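You operate a simulated robot arm through the tools that you are given. There is no shell and no other tool.

The job below is to be done with a simulated robot arm. You get a single attempt, and the scene is never put back.

Task
Mark the strip at 80 mm and lay it in the done tray.
Fine: the strip on the bench top, in the marking stop; set the marking pointer first; one push of the marker button.

Only the result counts: the job must be done as asked and must still hold three seconds after the hand-in. Knocking over, shifting, dropping, spilling or breaking anything else fails it.

Robot
A 6-joint arm with a two-finger gripper, fixed in place. Base frame: the origin is at the foot of the arm, x ahead of it, y to its left, z up. Units: m, rad, N and s.
Its first joint turns from -2.897 to 2.897 rad. Payload 2.45 kg.
The TCP is the grasp point between the finger pads, 0.02 m short of the fingertips. In the tool frame z runs along the fingers and y along their closing line. Largest opening 0.14 m; the body of the gripper starts 0.168 m behind the TCP.
Orientation is told as [roll, pitch, yaw] about the base's x, y, z axes, in that order, counted from this pose: with the fingers straight down and closing along the base's y, the tool's x points along the base's -x, its y along +y and its z along -z.

Tools
- The arm moves only by the tool play_rows. Its argument "commands" is a list of rows, each a list of 6 numbers: the shift along the tool's x, y, z in m, then the turn, a rotation vector about the tool's x, y, z in rad. In form: [[x, y, z, rx, ry, rz], ...]. A call has 1 to 20 rows; each row shifts and turns the commanded pose from where the row before left it, along the tool's axes as they then stand. "jaw" is the closure, from 0 (fully open) to 1 (shut), set as the call begins (left out, the last holds). Each row takes 0.2 s and may step no farther than 0.05 m and 0.15 rad from the row before; otherwise, or with a gripper value out of range, the whole call is refused. A pose out of reach is approached as far as the arm can. The call stops where the force on the tool passes 60 N (or 10 N more than at its start, if that is more) or the arm is blocked; 0.2 s more then pass. Each finger travels about 0.045 m/s and halts on what it meets, pressing with about 23 N; the grip force reading is that of the motor and also rises with nothing between the fingers. The clock runs only during rows and for 0.2 s after the last one: add rows that do not move to give the fingers time. The reply holds the time, the measured pose of the TCP, the force on the tool along the base axes, the opening and the grip force, in the units named above and with some noise, with the torque about the TCP (base axes, N m) and any sound that the robot's microphone picked up.
- Cameras (640 x 400 px; columns grow to the right, rows downward): "scene" is fixed at [0.0507, 0.4995, 1.4279]; the picture's right is [0.05, -1.00, 0.00], its down [-0.45, -0.02, -0.89] and it looks along [0.89, 0.05, -0.45] (base axes); focal length 325 px, centre (320, 200). "wrist" rides on the gripper at [0.078, 0.011, -0.209] in the tool frame; the picture's right is [-0.14, 0.99, 0.00], its down [-0.92, -0.13, -0.37] and it looks along [-0.36, -0.05, 0.93] (tool axes); focal length 280 px, centre (320, 200). There is no depth. A picture from a camera that has moved, and an enlarged one, comes with that camera's place and axes in the base frame and with its lens.
- snapshot(camera): a new picture of that camera. No time passes.
- close_up(camera, box): a new picture of the part [left, top, right, bottom] of that camera's present view, enlarged. No time passes.
- sign_off(): hands the job in; it is judged then, once.

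Nothing tells you positions but the pictures and the camera data. Unless the task says otherwise, let go and move clear before handing in.

The tools are called after "Call:" as a command line: name --pt "numbers of a row" for each row, then --argument value for the rest, lists and objects as JSON in quotes. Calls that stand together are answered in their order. play_rows: Moves the arm, as the interface text tells. Its arguments: {"type":"object","properties":{"commands":{"type":"array"},"jaw":{"type":"number"}},"required":["commands"]} The other tools are called the same way: snapshot (camera) takes a picture; close_up (camera, box) takes an enlarged picture of a part of a camera's view; sign_off () hands the job in.

At the start:

```text
time: 0.0
ee_pos: [0.5049, 0.3382, 1.2552]
tool_rot: [0.003, -0.002, 0.001]
wrist_force: [-0.5, -0.5, 0.8]
moment: [0.02, 0.01, 0.0]
gripper_width: 0.14
grasp_force: 0.1
```

scene: 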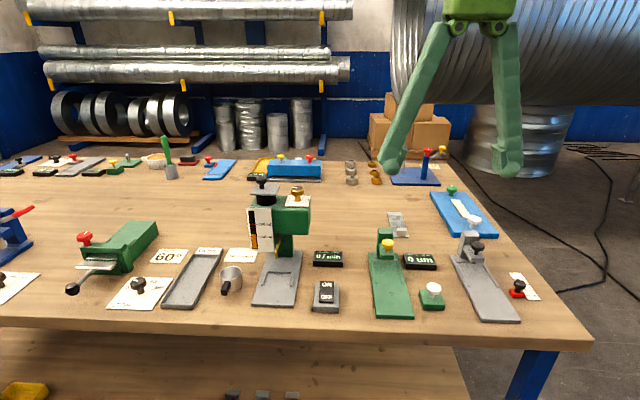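
wrist: 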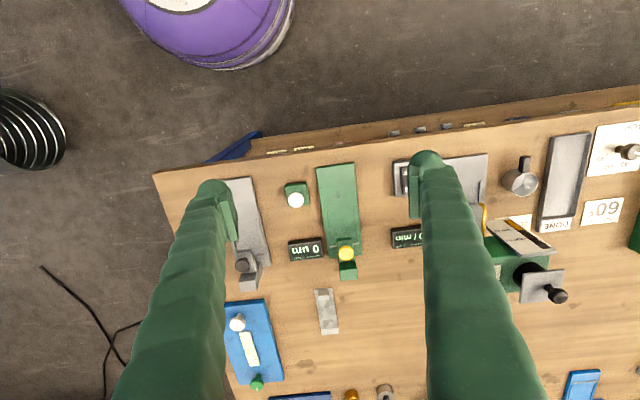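

I see a bench crowded with fixtures: a drill press-like device, tray marked "DONE", a green fixture with a yellow knob and a "0 um" display, gauge blocks, a small strip near the middle. I'll look closer at everything before moving.

Call:
close_up --camera "scene" --box '[360, 180, 560, 330]'

Call:
close_up --camera "scene" --box '[220, 160, 420, 330]'

Call:
close_up --camera "scene" --box '[0, 180, 240, 330]'

Call:
close_up --camera "scene" --box '[0, 130, 240, 200]'

Call:
close_up --camera "scene" --box '[230, 130, 470, 200]'

Call:
close_up --camera "wrist" --box '[200, 130, 420, 400]'

Call:
close_up --camera "wrist" --box '[440, 100, 640, 320]'

```text
2.67 times, centred on (460, 255) of scene
camera zoom: at [0.0507, 0.4995, 1.4279], right [0.05, -1.0, 0.0], down [-0.45, -0.02, -0.89], along [0.89, 0.05, -0.45], focal length 867 px, centre (-53, 53)
```

zoom: 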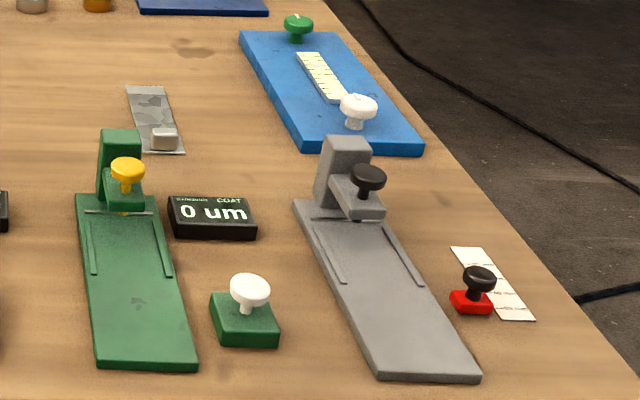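

```text
2.35 times, centred on (320, 245) of scene
camera zoom: at [0.0507, 0.4995, 1.4279], right [0.05, -1.0, 0.0], down [-0.45, -0.02, -0.89], along [0.89, 0.05, -0.45], focal length 765 px, centre (320, 94)
```

zoom: 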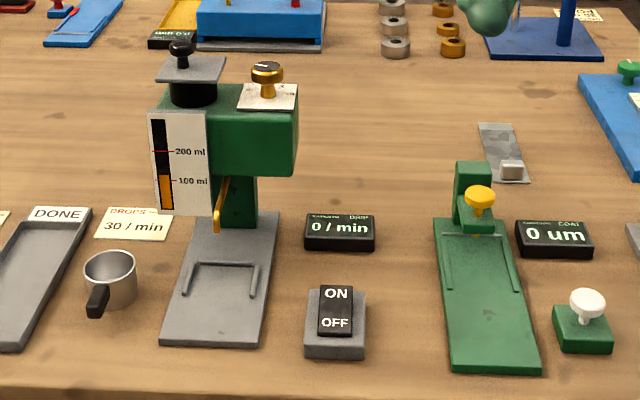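

```text
2.67 times, centred on (120, 255) of scene
camera zoom: at [0.0507, 0.4995, 1.4279], right [0.05, -1.0, 0.0], down [-0.45, -0.02, -0.89], along [0.89, 0.05, -0.45], focal length 867 px, centre (853, 53)
```

zoom: 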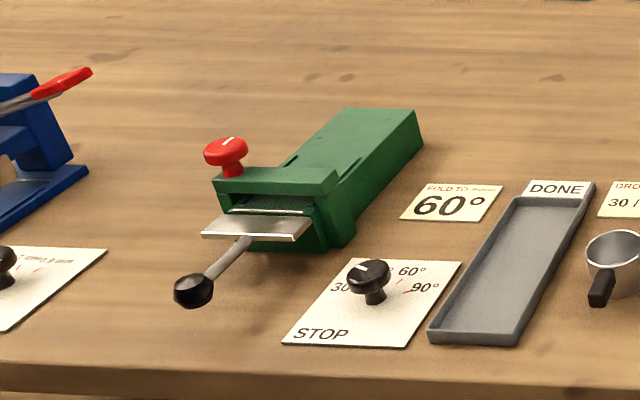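

```text
2.67 times, centred on (120, 165) of scene
camera zoom: at [0.0507, 0.4995, 1.4279], right [0.05, -1.0, 0.0], down [-0.45, -0.02, -0.89], along [0.89, 0.05, -0.45], focal length 867 px, centre (853, 293)
```

zoom: 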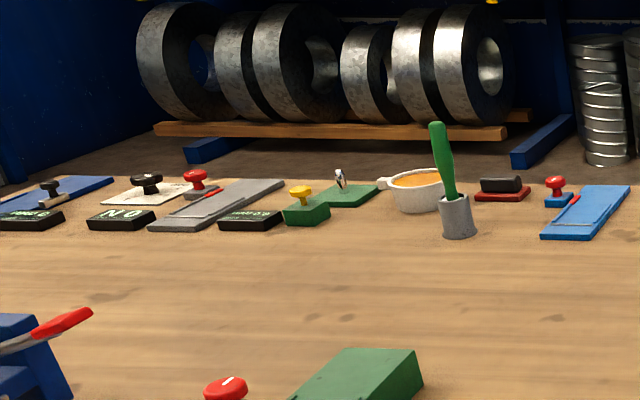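

```text
2.67 times, centred on (350, 165) of scene
camera zoom: at [0.0507, 0.4995, 1.4279], right [0.05, -1.0, 0.0], down [-0.45, -0.02, -0.89], along [0.89, 0.05, -0.45], focal length 867 px, centre (240, 293)
```

zoom: 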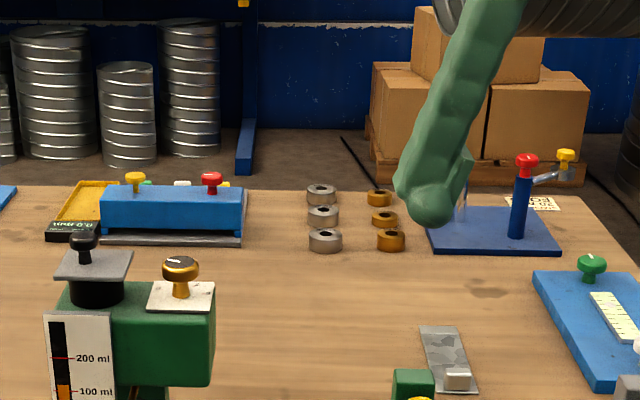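

```text
1.48 times, centred on (310, 265) of wrist
camera zoom: at [0.4261, 0.349, 1.4635], right [0.14, 0.99, 0.0], down [0.92, -0.13, 0.37], along [0.37, -0.05, -0.93], focal length 415 px, centre (335, 104)
```

zoom: 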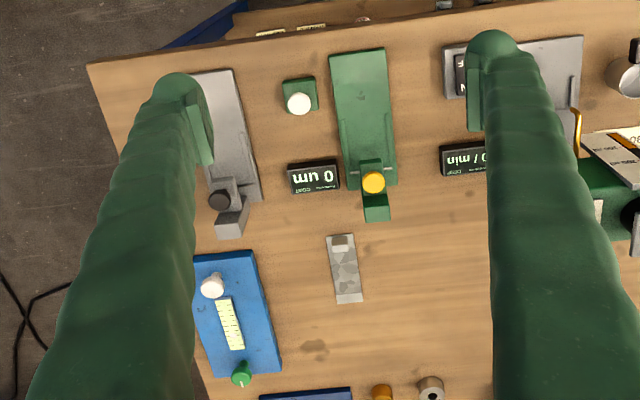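

```text
1.82 times, centred on (540, 210) of wrist
camera zoom: at [0.4261, 0.349, 1.4635], right [0.14, 0.99, 0.0], down [0.92, -0.13, 0.37], along [0.37, -0.05, -0.93], focal length 510 px, centre (-80, 182)
```

zoom: 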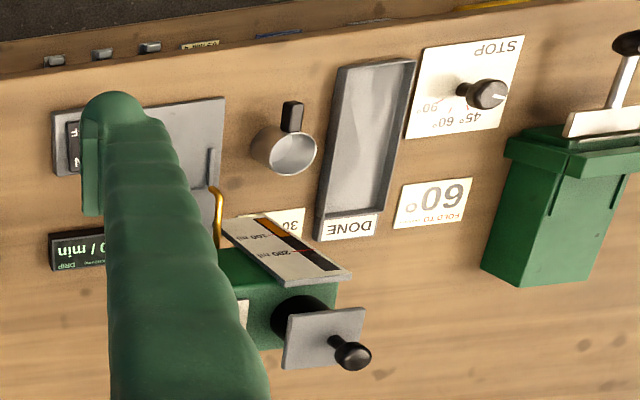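

The strip with a small block on it lies near the middle of the bench. The marking stop may be the grey fixture on the right (with the scale and red slider next to it), or the blue one with a scale; I'll zoom in further.

Call:
close_up --camera "scene" --box '[490, 255, 560, 310]'

Call:
close_up --camera "scene" --box '[440, 220, 530, 330]'

Call:
close_up --camera "scene" --box '[420, 175, 510, 245]'

Call:
close_up --camera "scene" --box '[370, 200, 430, 245]'

Call:
close_up --camera "scene" --box '[360, 220, 450, 320]'

Call:
close_up --camera "scene" --box '[0, 260, 60, 310]'

Call:
close_up --camera "wrist" --box '[220, 290, 300, 400]'

Call:
close_up --camera "scene" --box '[380, 140, 470, 190]'

```text
7.27 times, centred on (525, 282) of scene
camera zoom: at [0.0507, 0.4995, 1.4279], right [0.05, -1.0, 0.0], down [-0.45, -0.02, -0.89], along [0.89, 0.05, -0.45], focal length 2365 px, centre (-1171, -400)
```

zoom: 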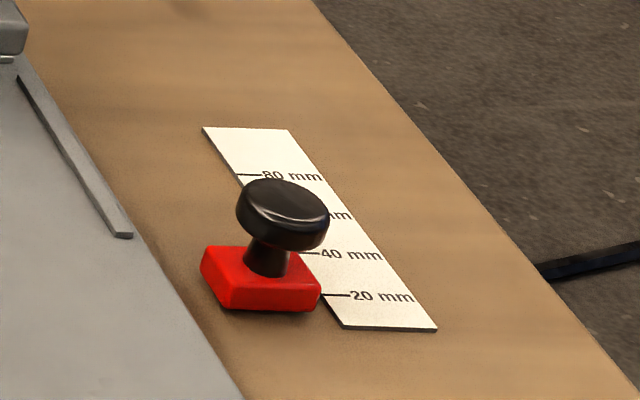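

```text
3.64 times, centred on (485, 275) of scene
camera zoom: at [0.0507, 0.4995, 1.4279], right [0.05, -1.0, 0.0], down [-0.45, -0.02, -0.89], along [0.89, 0.05, -0.45], focal length 1183 px, centre (-280, -73)
```

zoom: 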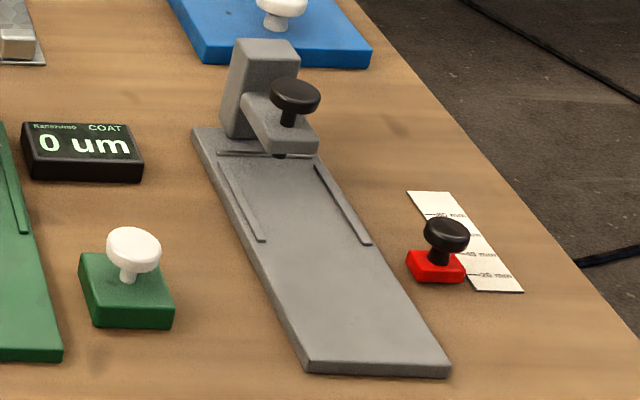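

```text
5.71 times, centred on (465, 210) of scene
camera zoom: at [0.0507, 0.4995, 1.4279], right [0.05, -1.0, 0.0], down [-0.45, -0.02, -0.89], along [0.89, 0.05, -0.45], focal length 1858 px, centre (-509, 143)
```

zoom: 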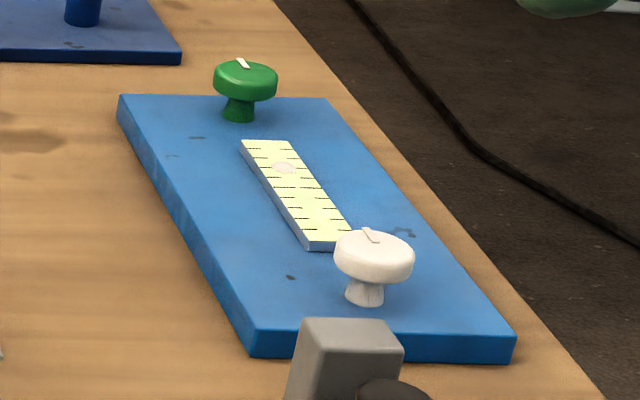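

```text
8.89 times, centred on (400, 222) of scene
camera zoom: at [0.0507, 0.4995, 1.4279], right [0.05, -1.0, 0.0], down [-0.45, -0.02, -0.89], along [0.89, 0.05, -0.45], focal length 2891 px, centre (-391, 0)
```

zoom: 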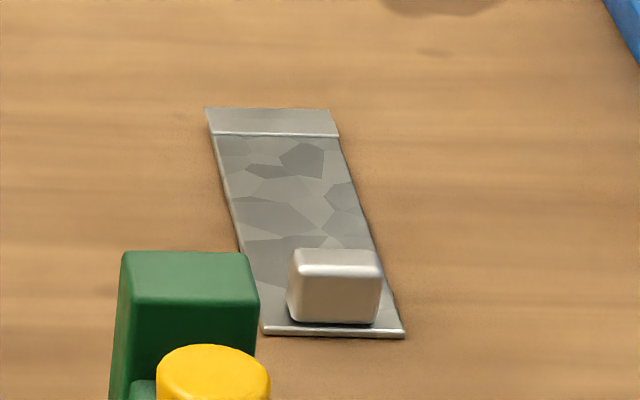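

```text
4.00 times, centred on (405, 270) of scene
camera zoom: at [0.0507, 0.4995, 1.4279], right [0.05, -1.0, 0.0], down [-0.45, -0.02, -0.89], along [0.89, 0.05, -0.45], focal length 1301 px, centre (-20, -80)
```

zoom: 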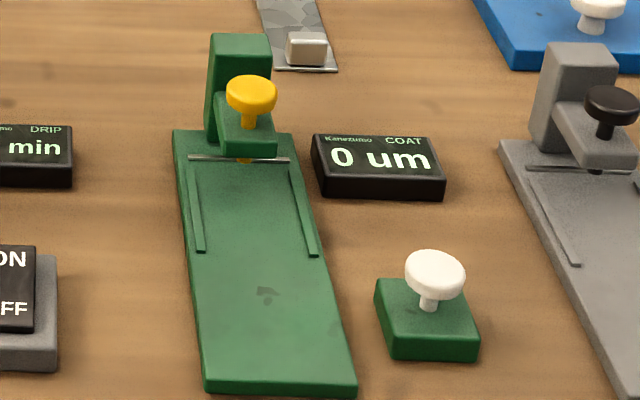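

```text
8.00 times, centred on (30, 285) of scene
camera zoom: at [0.0507, 0.4995, 1.4279], right [0.05, -1.0, 0.0], down [-0.45, -0.02, -0.89], along [0.89, 0.05, -0.45], focal length 2602 px, centre (2640, -480)
```

zoom: 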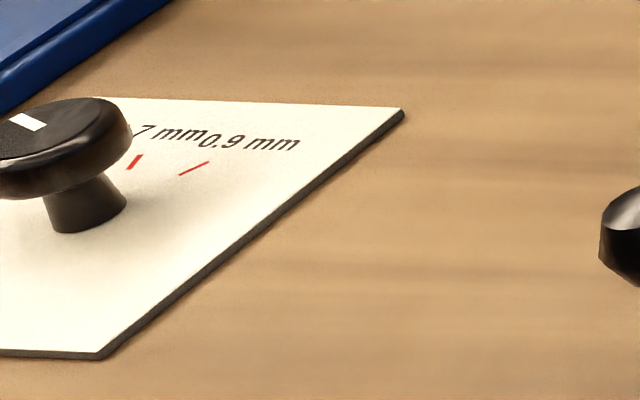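

```text
3.64 times, centred on (260, 345) of wrist
camera zoom: at [0.4261, 0.349, 1.4635], right [0.14, 0.99, 0.0], down [0.92, -0.13, 0.37], along [0.37, -0.05, -0.93], focal length 1020 px, centre (538, -327)
```

zoom: 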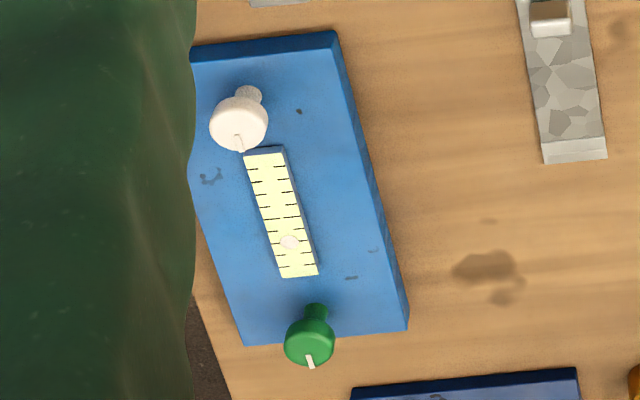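

```text
7.11 times, centred on (425, 165) of scene
camera zoom: at [0.0507, 0.4995, 1.4279], right [0.05, -1.0, 0.0], down [-0.45, -0.02, -0.89], along [0.89, 0.05, -0.45], focal length 2313 px, centre (-427, 449)
```

zoom: 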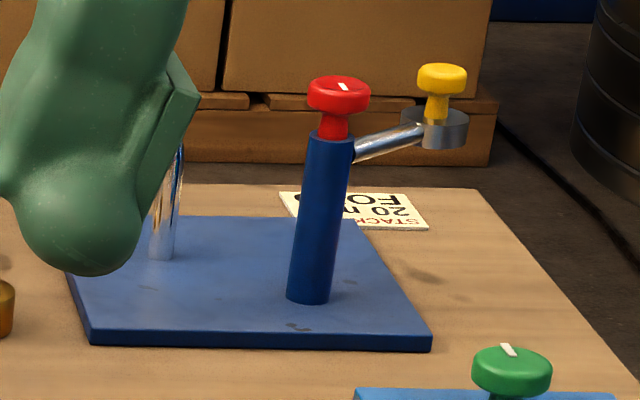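

The marking stop is the grey fixture on the right. Beside it are the 20–80 mm scale with a red pointer slider and the black marker button; the strip lies near (0.93, 0.29) and the DONE tray near (0.69, 0.86). I'll first fly above the scale to look at it from nearby with the wrist camera.

Call:
play_rows --pt "-0.014 -0.031 0.02 0 0 0" --pt "-0.014 -0.031 0.02 0 0 0" --pt "-0.014 -0.031 0.02 0 0 0" --pt "-0.014 -0.031 0.02 0 0 0" --pt "-0.014 -0.031 0.02 0 0 0" --pt "-0.014 -0.031 0.02 0 0 0" --pt "-0.014 -0.031 0.02 0 0 0" --pt "-0.014 -0.031 0.02 0 0 0" --pt "-0.014 -0.031 0.02 0 0 0" --jaw 0.0

Call:
snapshot --camera "wrist"

Call:
snapshot --camera "scene"

```text
time: 2.0
ee_pos: [0.6305, 0.0574, 1.0755]
tool_rot: [0.003, -0.001, 0.0]
wrist_force: [0.1, -0.2, 0.1]
moment: [-0.03, -0.02, 0.02]
gripper_width: 0.1398
grasp_force: 0.1
```

```text
taken
camera wrist: at [0.5519, 0.068, 1.2839], right [0.14, 0.99, 0.0], down [0.92, -0.13, 0.37], along [0.37, -0.05, -0.93], focal length 280 px, centre (320, 200)
```

wrist: 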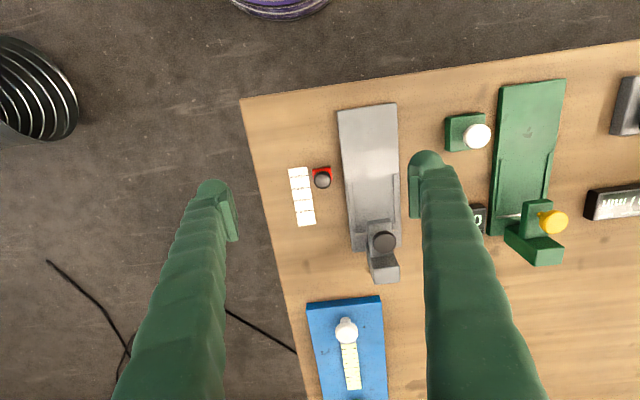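

```text
taken
```

scene: 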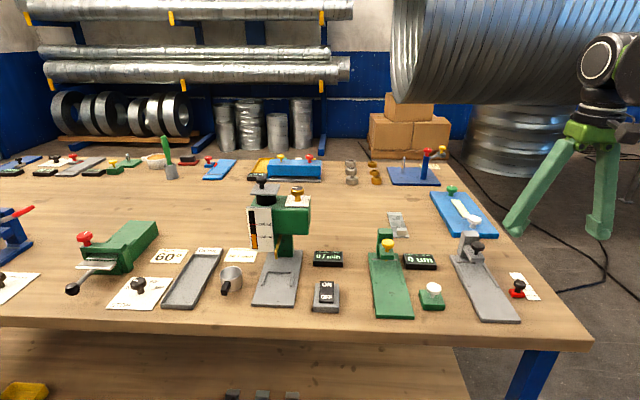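

The wrist camera now shows the scale, the red slider and the grey fixture directly. I'll enlarge those areas to measure.

Call:
close_up --camera "wrist" --box '[275, 150, 345, 235]'

Call:
close_up --camera "wrist" --box '[320, 90, 420, 290]'

Call:
close_up --camera "scene" --box '[490, 260, 560, 310]'

```text
4.71 times, centred on (310, 192) of wrist
camera zoom: at [0.5519, 0.068, 1.2839], right [0.14, 0.99, 0.0], down [0.92, -0.13, 0.37], along [0.37, -0.05, -0.93], focal length 1320 px, centre (367, 235)
```

zoom: 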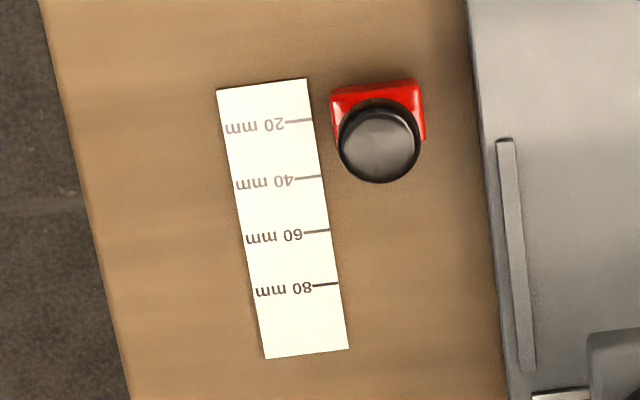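

```text
2.00 times, centred on (370, 190) of wrist
camera zoom: at [0.5519, 0.068, 1.2839], right [0.14, 0.99, 0.0], down [0.92, -0.13, 0.37], along [0.37, -0.05, -0.93], focal length 561 px, centre (220, 220)
```

zoom: 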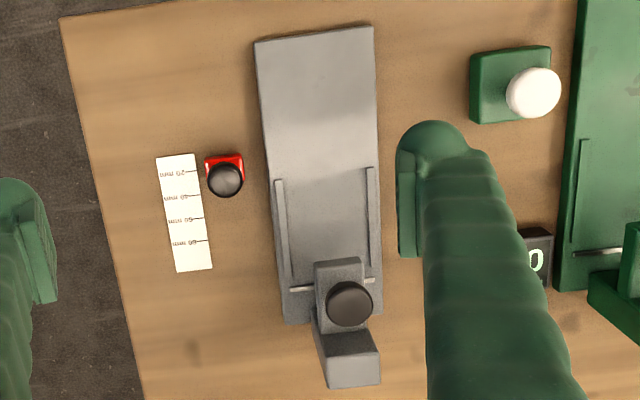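

```text
8.00 times, centred on (525, 285) of scene
camera zoom: at [0.0507, 0.4995, 1.4279], right [0.05, -1.0, 0.0], down [-0.45, -0.02, -0.89], along [0.89, 0.05, -0.45], focal length 2602 px, centre (-1320, -480)
```

zoom: 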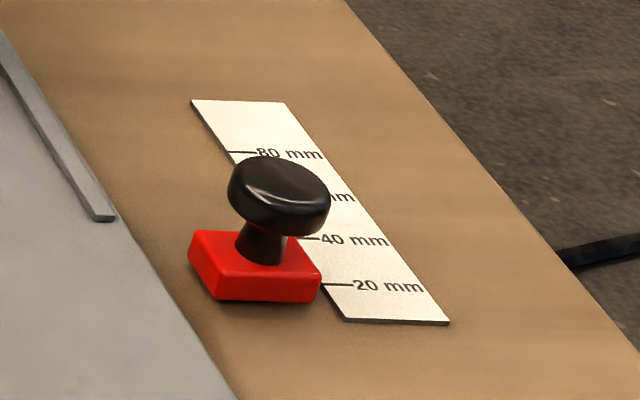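

The bench top comes out at z≈0.864, with the scale's 20 mm line at x≈0.676 and the 80 mm line at x≈0.735. The slider knob is near (0.675, 0.0565, 0.90), so it stands at about 20 mm. I'll narrow the jaws and go above the knob.

Call:
play_rows --pt "-0.0074 0 0.01 0 0 0" --pt "-0.0074 0 0.02 0 0 0" --pt "-0.0074 0 0.02 0 0 0" --pt "-0.0074 0 0.02 0 0 0" --pt "-0.0074 0 0.02 0 0 0" --pt "-0.0074 0 0.015 0 0 0" --pt "0 0 0 0 0 0" --jaw 0.686

Call:
snapshot --camera "wrist"

Call:
close_up --camera "scene" --box '[440, 200, 580, 320]'

```text
time: 3.6
ee_pos: [0.677, 0.059, 0.97]
tool_rot: [0.001, -0.002, 0.0]
wrist_force: [-0.5, 1.1, -0.3]
moment: [0.01, 0.01, 0.0]
gripper_width: 0.0441
grasp_force: 0.1
```

```text
taken
camera wrist: at [0.5965, 0.069, 1.1774], right [0.14, 0.99, 0.0], down [0.92, -0.13, 0.37], along [0.37, -0.05, -0.93], focal length 280 px, centre (320, 200)
```

wrist: 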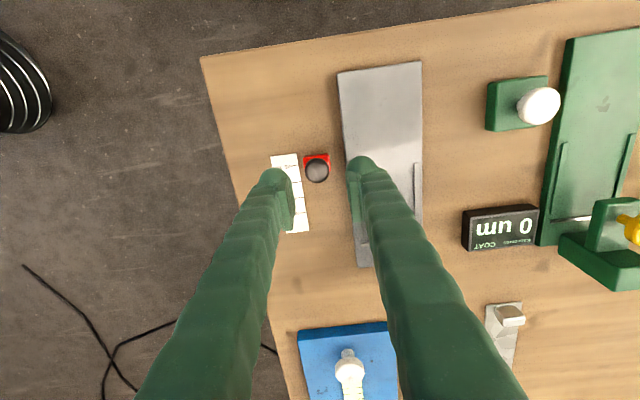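

```text
3.33 times, centred on (510, 260) of scene
camera zoom: at [0.0507, 0.4995, 1.4279], right [0.05, -1.0, 0.0], down [-0.45, -0.02, -0.89], along [0.89, 0.05, -0.45], focal length 1084 px, centre (-313, 0)
```

zoom: 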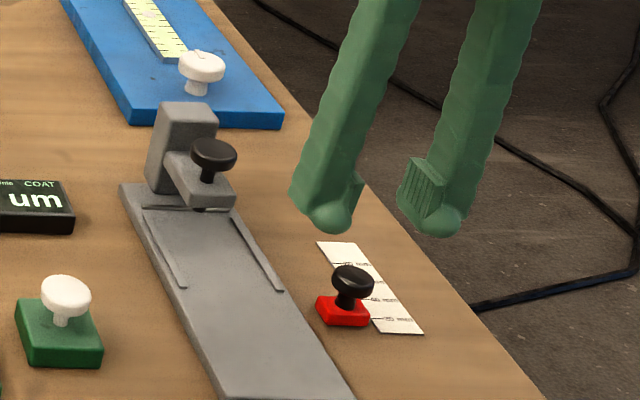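

The jaws are at 44 mm above the knob. I'll zoom in to centre on the knob precisely before descending.

Call:
close_up --camera "wrist" --box '[260, 140, 380, 240]'

Call:
close_up --camera "scene" --box '[490, 235, 560, 310]'

```text
4.00 times, centred on (320, 190) of wrist
camera zoom: at [0.5965, 0.069, 1.1774], right [0.14, 0.99, 0.0], down [0.92, -0.13, 0.37], along [0.37, -0.05, -0.93], focal length 1122 px, centre (320, 240)
```

zoom: 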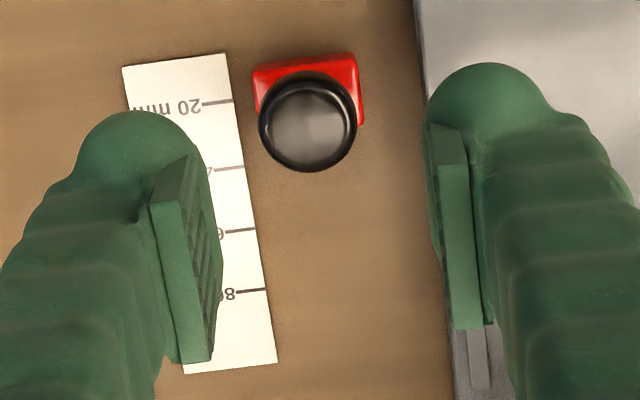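

```text
5.33 times, centred on (525, 272) of scene
camera zoom: at [0.0507, 0.4995, 1.4279], right [0.05, -1.0, 0.0], down [-0.45, -0.02, -0.89], along [0.89, 0.05, -0.45], focal length 1735 px, centre (-773, -187)
```

zoom: 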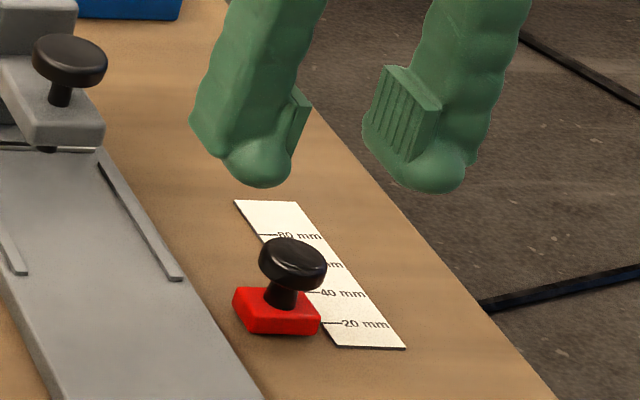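

The knob centre is at about (0.675, 0.055). I'll narrow the jaws a bit more, shift 2.5 mm in −y and descend partway, then check.

Call:
play_rows --pt "0 -0.0025 0 0 0 0" --pt "0 0 0.015 0 0 0" --pt "0 0 0.015 0 0 0" --pt "0 0 0.01 0 0 0" --pt "0 0 0 0 0 0" --jaw 0.735

Call:
close_up --camera "wrist" --box '[260, 140, 380, 240]'

Call:
close_up --camera "scene" --box '[480, 225, 560, 310]'

```text
time: 4.8
ee_pos: [0.675, 0.0577, 0.9297]
tool_rot: [0.003, -0.001, 0.0]
wrist_force: [0.3, -0.6, -0.7]
moment: [0.0, -0.01, -0.03]
gripper_width: 0.0372
grasp_force: 0.1
```

```text
4.00 times, centred on (320, 190) of wrist
camera zoom: at [0.5966, 0.0678, 1.138], right [0.14, 0.99, 0.0], down [0.92, -0.13, 0.37], along [0.37, -0.05, -0.93], focal length 1122 px, centre (320, 240)
```

zoom: 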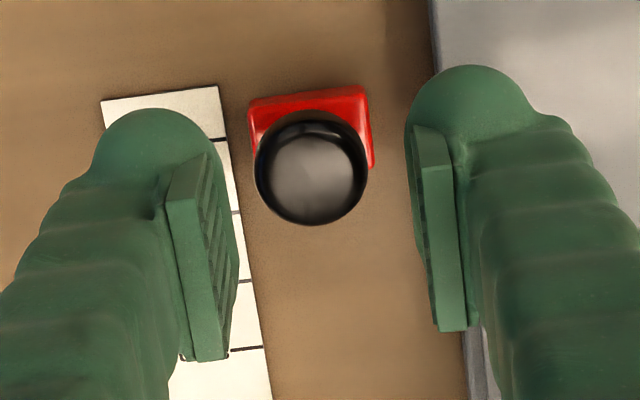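

```text
4.71 times, centred on (520, 268) of scene
camera zoom: at [0.0507, 0.4995, 1.4279], right [0.05, -1.0, 0.0], down [-0.45, -0.02, -0.89], along [0.89, 0.05, -0.45], focal length 1530 px, centre (-621, -118)
```

zoom: 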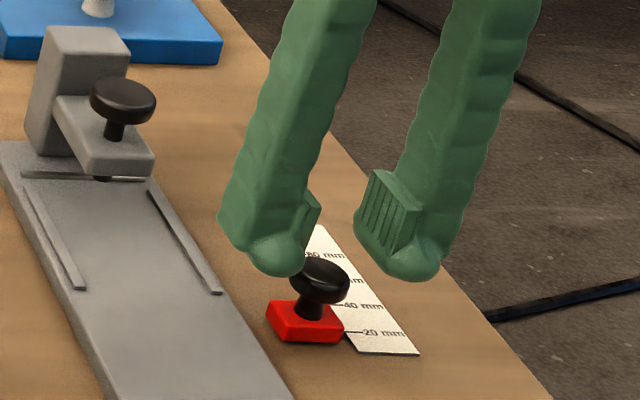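

The knob is nearly centred between the pads, about 1.5 mm toward −x and −y. I'll correct that and descend until the pads straddle the knob head, with the tips still above the red block.

Call:
play_rows --pt "0.0015 -0.0015 0 0 0 0" --pt "0 0 0.01 0 0 0" --pt "0 0 0.01 0 0 0" --pt "0 0 0.009 0 0 0" --pt "0 0 0 0 0 0"

Call:
close_up --camera "wrist" --box '[260, 140, 380, 240]'

Call:
close_up --camera "scene" --box '[480, 225, 560, 310]'

```text
time: 6.0
ee_pos: [0.674, 0.0555, 0.9]
tool_rot: [0.003, -0.001, 0.0]
wrist_force: [-0.2, -0.4, 0.0]
moment: [-0.02, -0.02, -0.03]
gripper_width: 0.0371
grasp_force: 0.0
```

```text
4.00 times, centred on (320, 190) of wrist
camera zoom: at [0.5958, 0.067, 1.1085], right [0.14, 0.99, 0.0], down [0.92, -0.13, 0.37], along [0.37, -0.05, -0.93], focal length 1122 px, centre (320, 240)
```

zoom: 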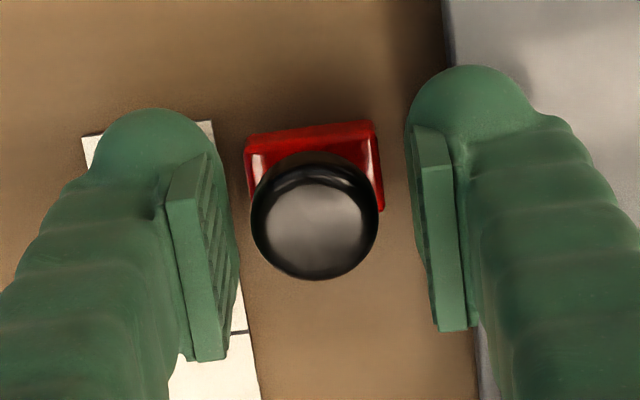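

```text
4.71 times, centred on (520, 268) of scene
camera zoom: at [0.0507, 0.4995, 1.4279], right [0.05, -1.0, 0.0], down [-0.45, -0.02, -0.89], along [0.89, 0.05, -0.45], focal length 1530 px, centre (-621, -118)
```

zoom: 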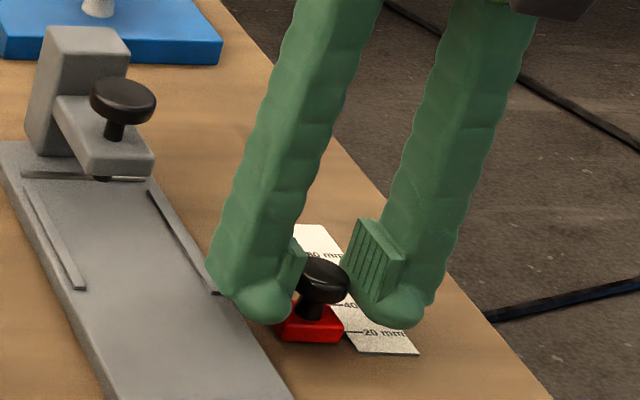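

The knob sits centred between the pads. I'll close on it.

Call:
play_rows --pt "0 -0.001 0 0 0 0" --pt "0 0 0 0 0 0" --pt "0 0 0 0 0 0" --pt "0 0 0 0 0 0" --jaw 0.86

Call:
close_up --camera "wrist" --box '[260, 140, 380, 240]'

```text
time: 7.0
ee_pos: [0.673, 0.054, 0.9004]
tool_rot: [0.003, -0.002, 0.0]
wrist_force: [1.4, 1.2, -1.4]
moment: [0.03, -0.08, 0.0]
gripper_width: 0.0238
grasp_force: 44.8
```

```text
4.00 times, centred on (320, 190) of wrist
camera zoom: at [0.5957, 0.0658, 1.1086], right [0.14, 0.99, 0.0], down [0.92, -0.13, 0.37], along [0.37, -0.05, -0.93], focal length 1122 px, centre (320, 240)
```

zoom: 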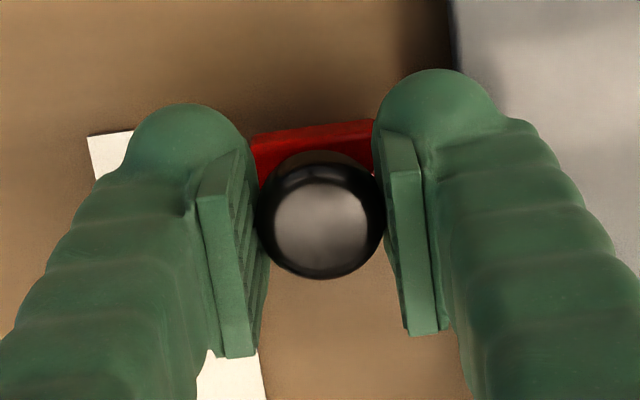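

The knob is gripped. Next I'll slide it slowly 60 mm along +x toward the 80 mm line and watch the forces.

Call:
play_rows --pt "-0.005 0 0 0 0 0" --pt "-0.005 0 0 0 0 0" --pt "0 0 0 0 0 0"

Call:
close_up --camera "scene" --box '[480, 225, 560, 310]'

```text
time: 7.8
ee_pos: [0.6856, 0.0546, 0.9]
tool_rot: [0.003, -0.001, -0.001]
wrist_force: [1.0, 5.8, -15.4]
moment: [0.04, -0.07, -0.01]
gripper_width: 0.0238
grasp_force: 45.4
```

```text
4.71 times, centred on (520, 268) of scene
camera zoom: at [0.0507, 0.4995, 1.4279], right [0.05, -1.0, 0.0], down [-0.45, -0.02, -0.89], along [0.89, 0.05, -0.45], focal length 1530 px, centre (-621, -118)
```

zoom: 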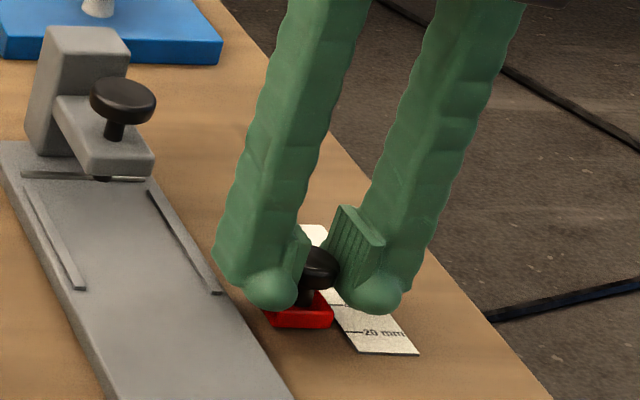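

The slider follows freely. I'll continue another 50 mm in small steps.

Call:
play_rows --pt "-0.007 0 0 0 0 0" --pt "-0.007 0 0 0 0 0" --pt "-0.007 0 0 0 0 0" --pt "-0.007 0 0 0 0 0" --pt "-0.007 0 0 0 0 0" --pt "-0.007 0 0 0 0 0" --pt "-0.007 0 0 0 0 0" --pt "0 0 0 0 0 0"

Call:
close_up --camera "scene" --box '[480, 225, 560, 310]'

Call:
close_up --camera "wrist" --box '[260, 140, 380, 240]'

```text
time: 9.6
ee_pos: [0.7351, 0.0545, 0.9001]
tool_rot: [0.003, -0.001, -0.001]
wrist_force: [0.2, -0.8, -32.0]
moment: [-0.02, 0.01, 0.01]
gripper_width: 0.0235
grasp_force: 44.8
```

```text
4.71 times, centred on (520, 268) of scene
camera zoom: at [0.0507, 0.4995, 1.4279], right [0.05, -1.0, 0.0], down [-0.45, -0.02, -0.89], along [0.89, 0.05, -0.45], focal length 1530 px, centre (-621, -118)
```

zoom: 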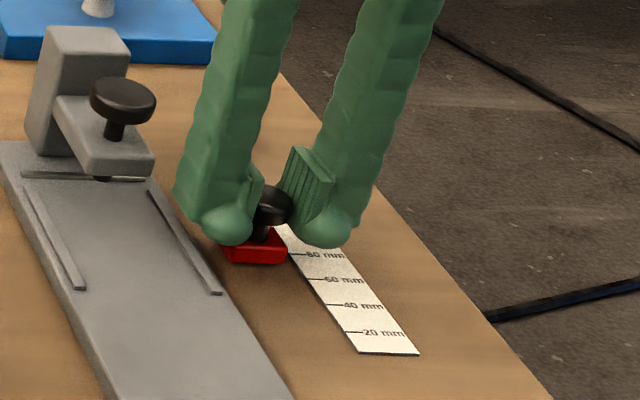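

```text
4.00 times, centred on (320, 190) of wrist
camera zoom: at [0.656, 0.0659, 1.1086], right [0.14, 0.99, 0.0], down [0.92, -0.13, 0.37], along [0.37, -0.05, -0.93], focal length 1122 px, centre (320, 240)
```

zoom: 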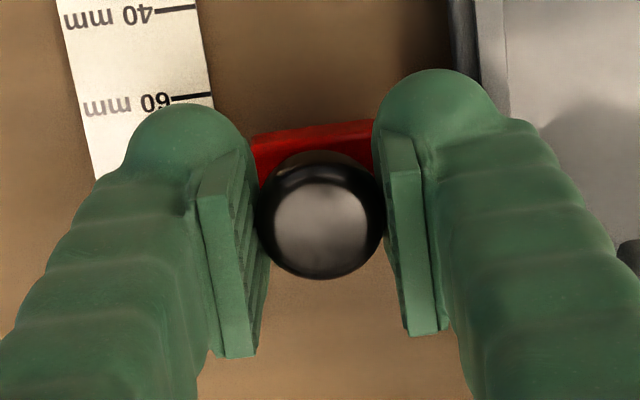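

The slider is now near the 80 mm line. I'll zoom in to read it precisely.

Call:
close_up --camera "scene" --box '[500, 255, 545, 290]'

Call:
close_up --camera "wrist" --box '[260, 140, 360, 220]'

```text
11.43 times, centred on (522, 272) of scene
camera zoom: at [0.0507, 0.4995, 1.4279], right [0.05, -1.0, 0.0], down [-0.45, -0.02, -0.89], along [0.89, 0.05, -0.45], focal length 3717 px, centre (-1994, -629)
```

zoom: 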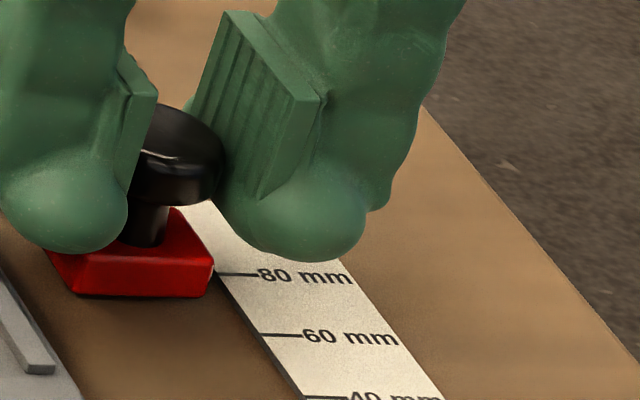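

```text
5.00 times, centred on (310, 180) of wrist
camera zoom: at [0.656, 0.0659, 1.1086], right [0.14, 0.99, 0.0], down [0.92, -0.13, 0.37], along [0.37, -0.05, -0.93], focal length 1402 px, centre (370, 300)
```

zoom: 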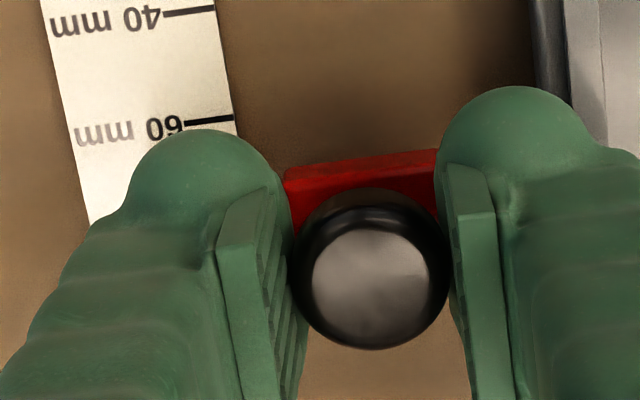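

The slider block's front edge sits just before the 80 line, but I need its centre. I'll release and rise to look straight down at it.

Call:
play_rows --pt "0 0 0 0 0 0" --pt "0 0 0 0 0 0" --pt "0 0 -0.02 0 0 0" --pt "0 0 -0.03 0 0 0" --pt "0 0 -0.03 0 0 0" --pt "0.03 0 -0.03 0 0 0" --pt "0.03 0 -0.03 0 0 0" --pt "0 0 0 0 0 0" --jaw 0.735

Call:
snapshot --camera "wrist"

Call:
close_up --camera "scene" --box '[500, 250, 545, 290]'

```text
time: 11.4
ee_pos: [0.672, 0.0539, 1.0401]
tool_rot: [0.002, -0.002, 0.0]
wrist_force: [0.5, 0.3, 0.1]
moment: [0.0, 0.02, 0.01]
gripper_width: 0.0371
grasp_force: 0.1
```

```text
taken
camera wrist: at [0.5934, 0.065, 1.2495], right [0.14, 0.99, 0.0], down [0.92, -0.13, 0.37], along [0.37, -0.05, -0.93], focal length 280 px, centre (320, 200)
```

wrist: 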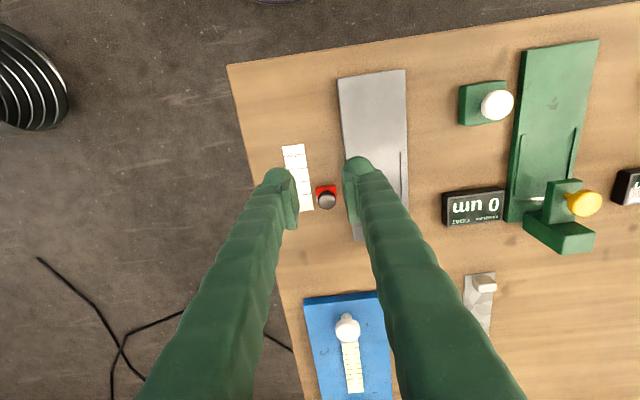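

```text
10.00 times, centred on (522, 270) of scene
camera zoom: at [0.0507, 0.4995, 1.4279], right [0.05, -1.0, 0.0], down [-0.45, -0.02, -0.89], along [0.89, 0.05, -0.45], focal length 3252 px, centre (-1705, -500)
```

zoom: 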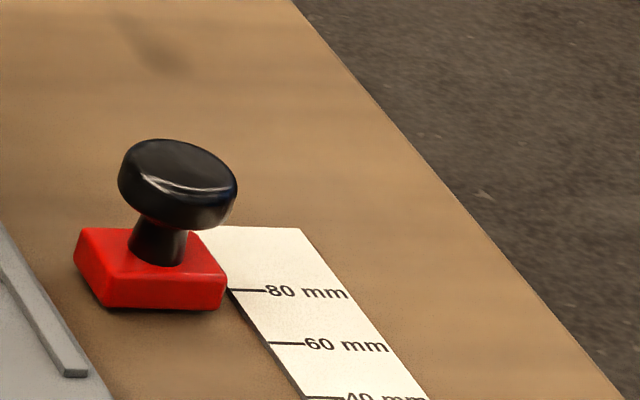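

Call:
close_up --camera "wrist" --box '[275, 135, 350, 220]'

```text
4.71 times, centred on (312, 178) of wrist
camera zoom: at [0.5934, 0.065, 1.2495], right [0.14, 0.99, 0.0], down [0.92, -0.13, 0.37], along [0.37, -0.05, -0.93], focal length 1320 px, centre (355, 306)
```

zoom: 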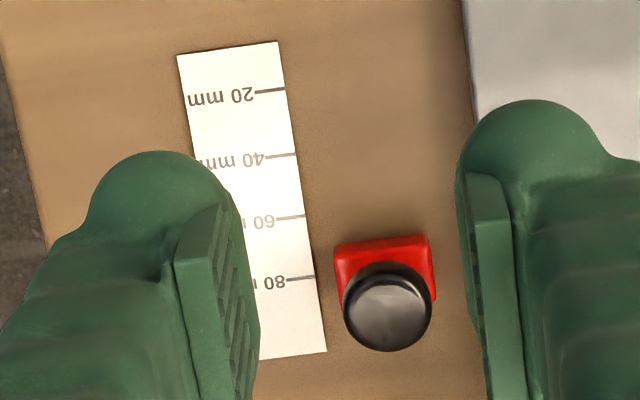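

The slider reads about 80–82 mm, but the oblique view leaves parallax. I'll move forward so the wrist camera looks straight down over x≈0.735 and measure again.

Call:
play_rows --pt "-0.036 0 0 0 0 0" --pt "-0.036 0 0 0 0 0" --pt "-0.036 0 0 0 0 0" --pt "-0.033 0 0.02 0 0 0" --pt "0 0 0 0 0 0"

Call:
snapshot --camera "wrist"

Call:
close_up --camera "wrist" --box '[270, 30, 370, 140]'

```text
time: 12.6
ee_pos: [0.8159, 0.0543, 1.0223]
tool_rot: [0.001, -0.002, -0.001]
wrist_force: [0.0, 0.3, -0.3]
moment: [-0.03, 0.01, -0.04]
gripper_width: 0.0371
grasp_force: 0.1
```

```text
taken
camera wrist: at [0.7376, 0.0662, 1.2309], right [0.14, 0.99, 0.0], down [0.92, -0.13, 0.37], along [0.37, -0.05, -0.93], focal length 280 px, centre (320, 200)
```

wrist: 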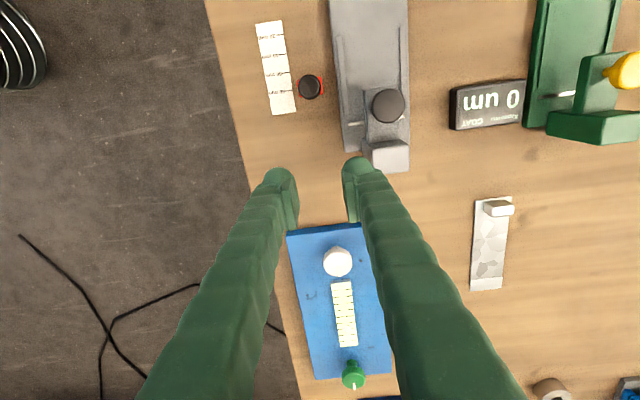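

```text
3.64 times, centred on (320, 85) of wrist
camera zoom: at [0.7376, 0.0662, 1.2309], right [0.14, 0.99, 0.0], down [0.92, -0.13, 0.37], along [0.37, -0.05, -0.93], focal length 1020 px, centre (320, 618)
```

zoom: 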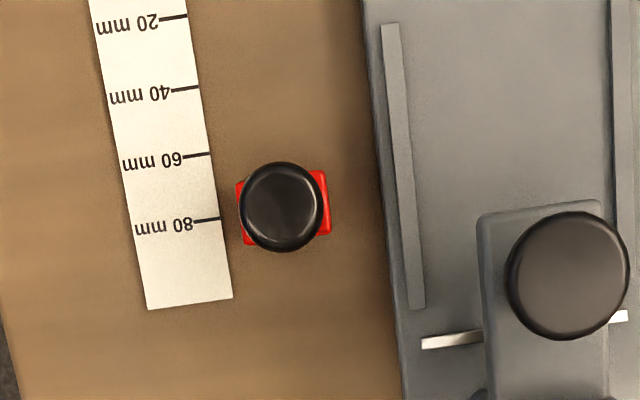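

From directly above, the knob and block centre lie on the extended 80 mm line to within about 0.3 mm, so the pointer is set. Next I'll measure the marking stop's rails and crossbar, the button and the strip.

Call:
close_up --camera "wrist" --box '[320, 0, 420, 180]'

Call:
close_up --camera "wrist" --box '[455, 180, 535, 300]'

Call:
close_up --camera "scene" --box '[445, 225, 505, 275]'

Call:
close_up --camera "scene" --box '[440, 225, 540, 330]'

Call:
close_up --camera "scene" --box '[375, 200, 425, 245]'

```text
2.22 times, centred on (370, 90) of wrist
camera zoom: at [0.7376, 0.0662, 1.2309], right [0.14, 0.99, 0.0], down [0.92, -0.13, 0.37], along [0.37, -0.05, -0.93], focal length 623 px, centre (209, 444)
```

zoom: 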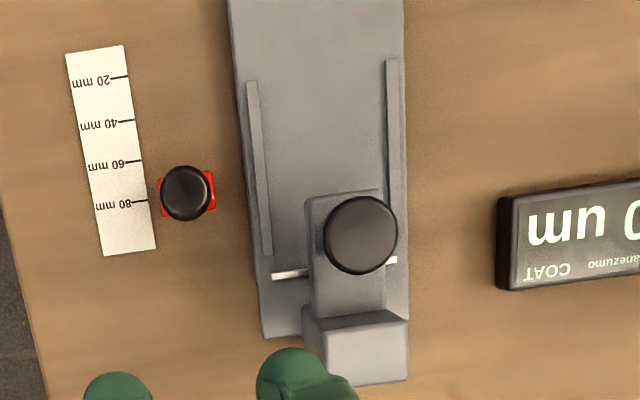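

```text
3.33 times, centred on (495, 240) of wrist
camera zoom: at [0.7376, 0.0662, 1.2309], right [0.14, 0.99, 0.0], down [0.92, -0.13, 0.37], along [0.37, -0.05, -0.93], focal length 935 px, centre (-263, 67)
```

zoom: 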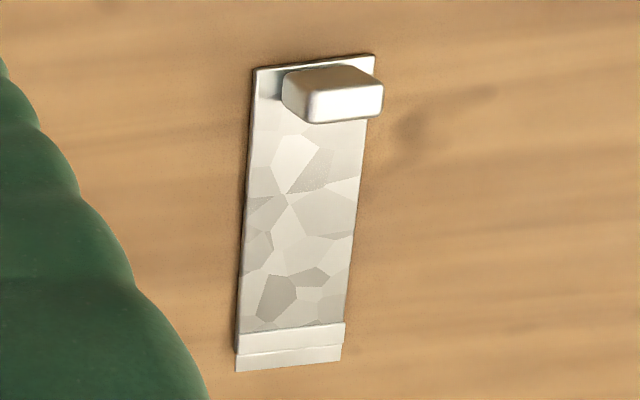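

```text
8.00 times, centred on (475, 250) of scene
camera zoom: at [0.0507, 0.4995, 1.4279], right [0.05, -1.0, 0.0], down [-0.45, -0.02, -0.89], along [0.89, 0.05, -0.45], focal length 2602 px, centre (-920, -200)
```

zoom: 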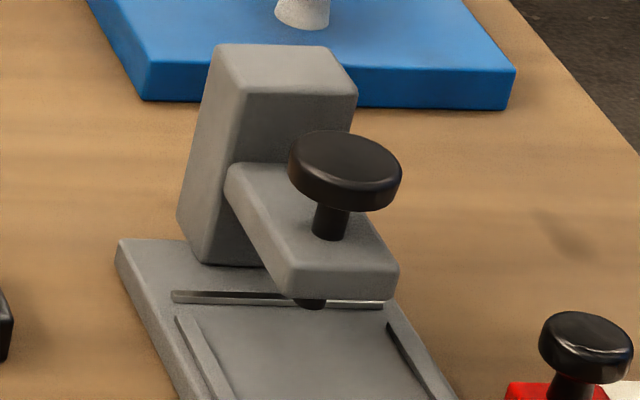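

```text
3.81 times, centred on (490, 278) of scene
camera zoom: at [0.0507, 0.4995, 1.4279], right [0.05, -1.0, 0.0], down [-0.45, -0.02, -0.89], along [0.89, 0.05, -0.45], focal length 1239 px, centre (-328, -95)
```

zoom: 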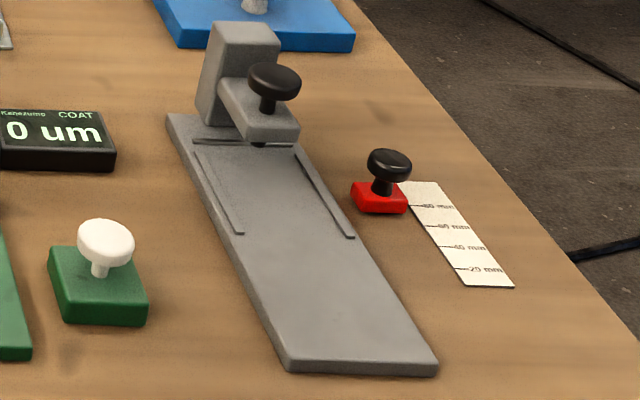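

```text
8.89 times, centred on (400, 222) of scene
camera zoom: at [0.0507, 0.4995, 1.4279], right [0.05, -1.0, 0.0], down [-0.45, -0.02, -0.89], along [0.89, 0.05, -0.45], focal length 2891 px, centre (-391, 0)
```

zoom: 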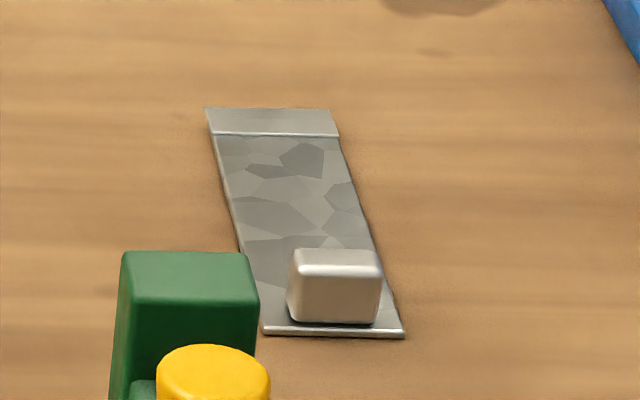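

The pointer is set. The strip spans about x 0.914–1.072, y 0.262–0.311, with a handle block near its near end. The stop crossbar is at x≈0.783 between rails centred at y≈0.130, so the seated handle would be near x≈0.64, close to the inner reach limit. I'll test that reach while empty.

Call:
play_rows --pt "0.039 0.015 0 0 0 0" --pt "0.039 0.015 0 0 0 0" --pt "0.039 0.015 0 0 0 0" --pt "0.039 0.015 0 0 0 0" --pt "0.039 0.015 0 0 0 0" --pt "0 0 0.04 0 0 0" --pt "0 0 0.04 0 0 0" --pt "0 0 0.02 0 0 0" --pt "0 0 0 0 0 0"

Call:
snapshot --camera "wrist"

Call:
snapshot --camera "scene"

```text
time: 14.6
ee_pos: [0.6194, 0.1291, 0.9214]
tool_rot: [0.0, -0.003, -0.001]
wrist_force: [0.3, 0.1, -0.1]
moment: [-0.01, 0.03, -0.03]
gripper_width: 0.0369
grasp_force: 0.0
```

```text
taken
camera wrist: at [0.5407, 0.1405, 1.1288], right [0.14, 0.99, 0.0], down [0.92, -0.13, 0.37], along [0.37, -0.05, -0.93], focal length 280 px, centre (320, 200)
```

wrist: 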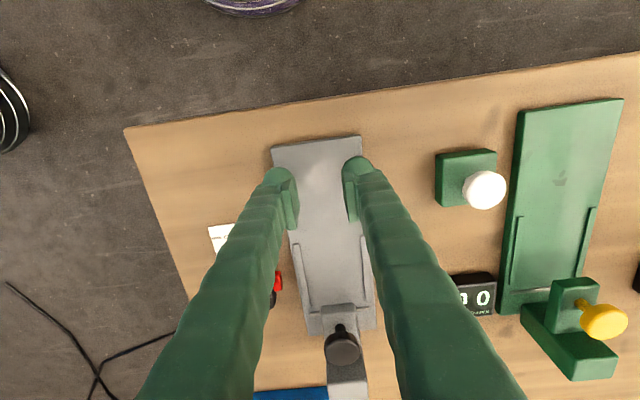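

```text
taken
```

scene: 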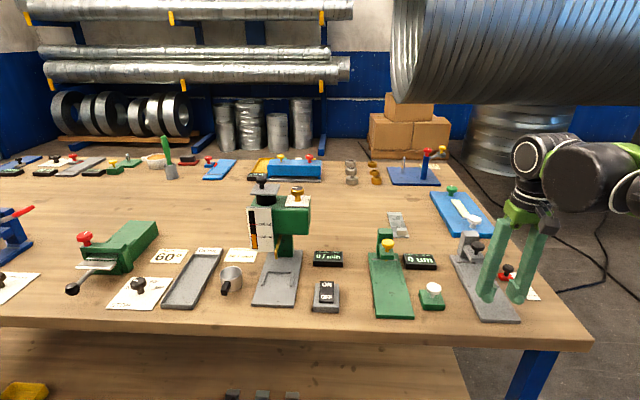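

The arm reaches x=0.62 here without trouble. I'll also test x≈0.585, low down, since the strip's far end must enter in front of the marker arm.

Call:
play_rows --pt "0.015 0 0 0 0 0" --pt "0.02 0 0.01 0 0 0" --pt "0 0 0.006 0 0 0" --pt "0 0 0 0 0 0"

Call:
close_up --camera "wrist" --box '[260, 120, 400, 360]'

```text
time: 15.6
ee_pos: [0.5842, 0.1302, 0.9058]
tool_rot: [0.003, -0.001, -0.001]
wrist_force: [-0.1, 0.3, 0.3]
moment: [0.0, 0.0, -0.02]
gripper_width: 0.037
grasp_force: 0.2
```

```text
1.67 times, centred on (330, 240) of wrist
camera zoom: at [0.5054, 0.1408, 1.1134], right [0.14, 0.99, 0.0], down [0.92, -0.13, 0.37], along [0.37, -0.05, -0.93], focal length 467 px, centre (303, 133)
```

zoom: 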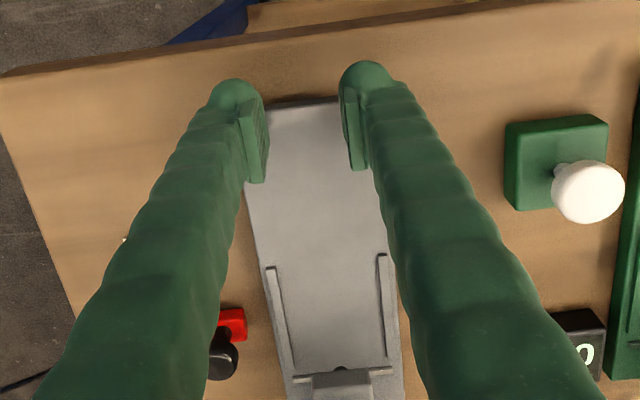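

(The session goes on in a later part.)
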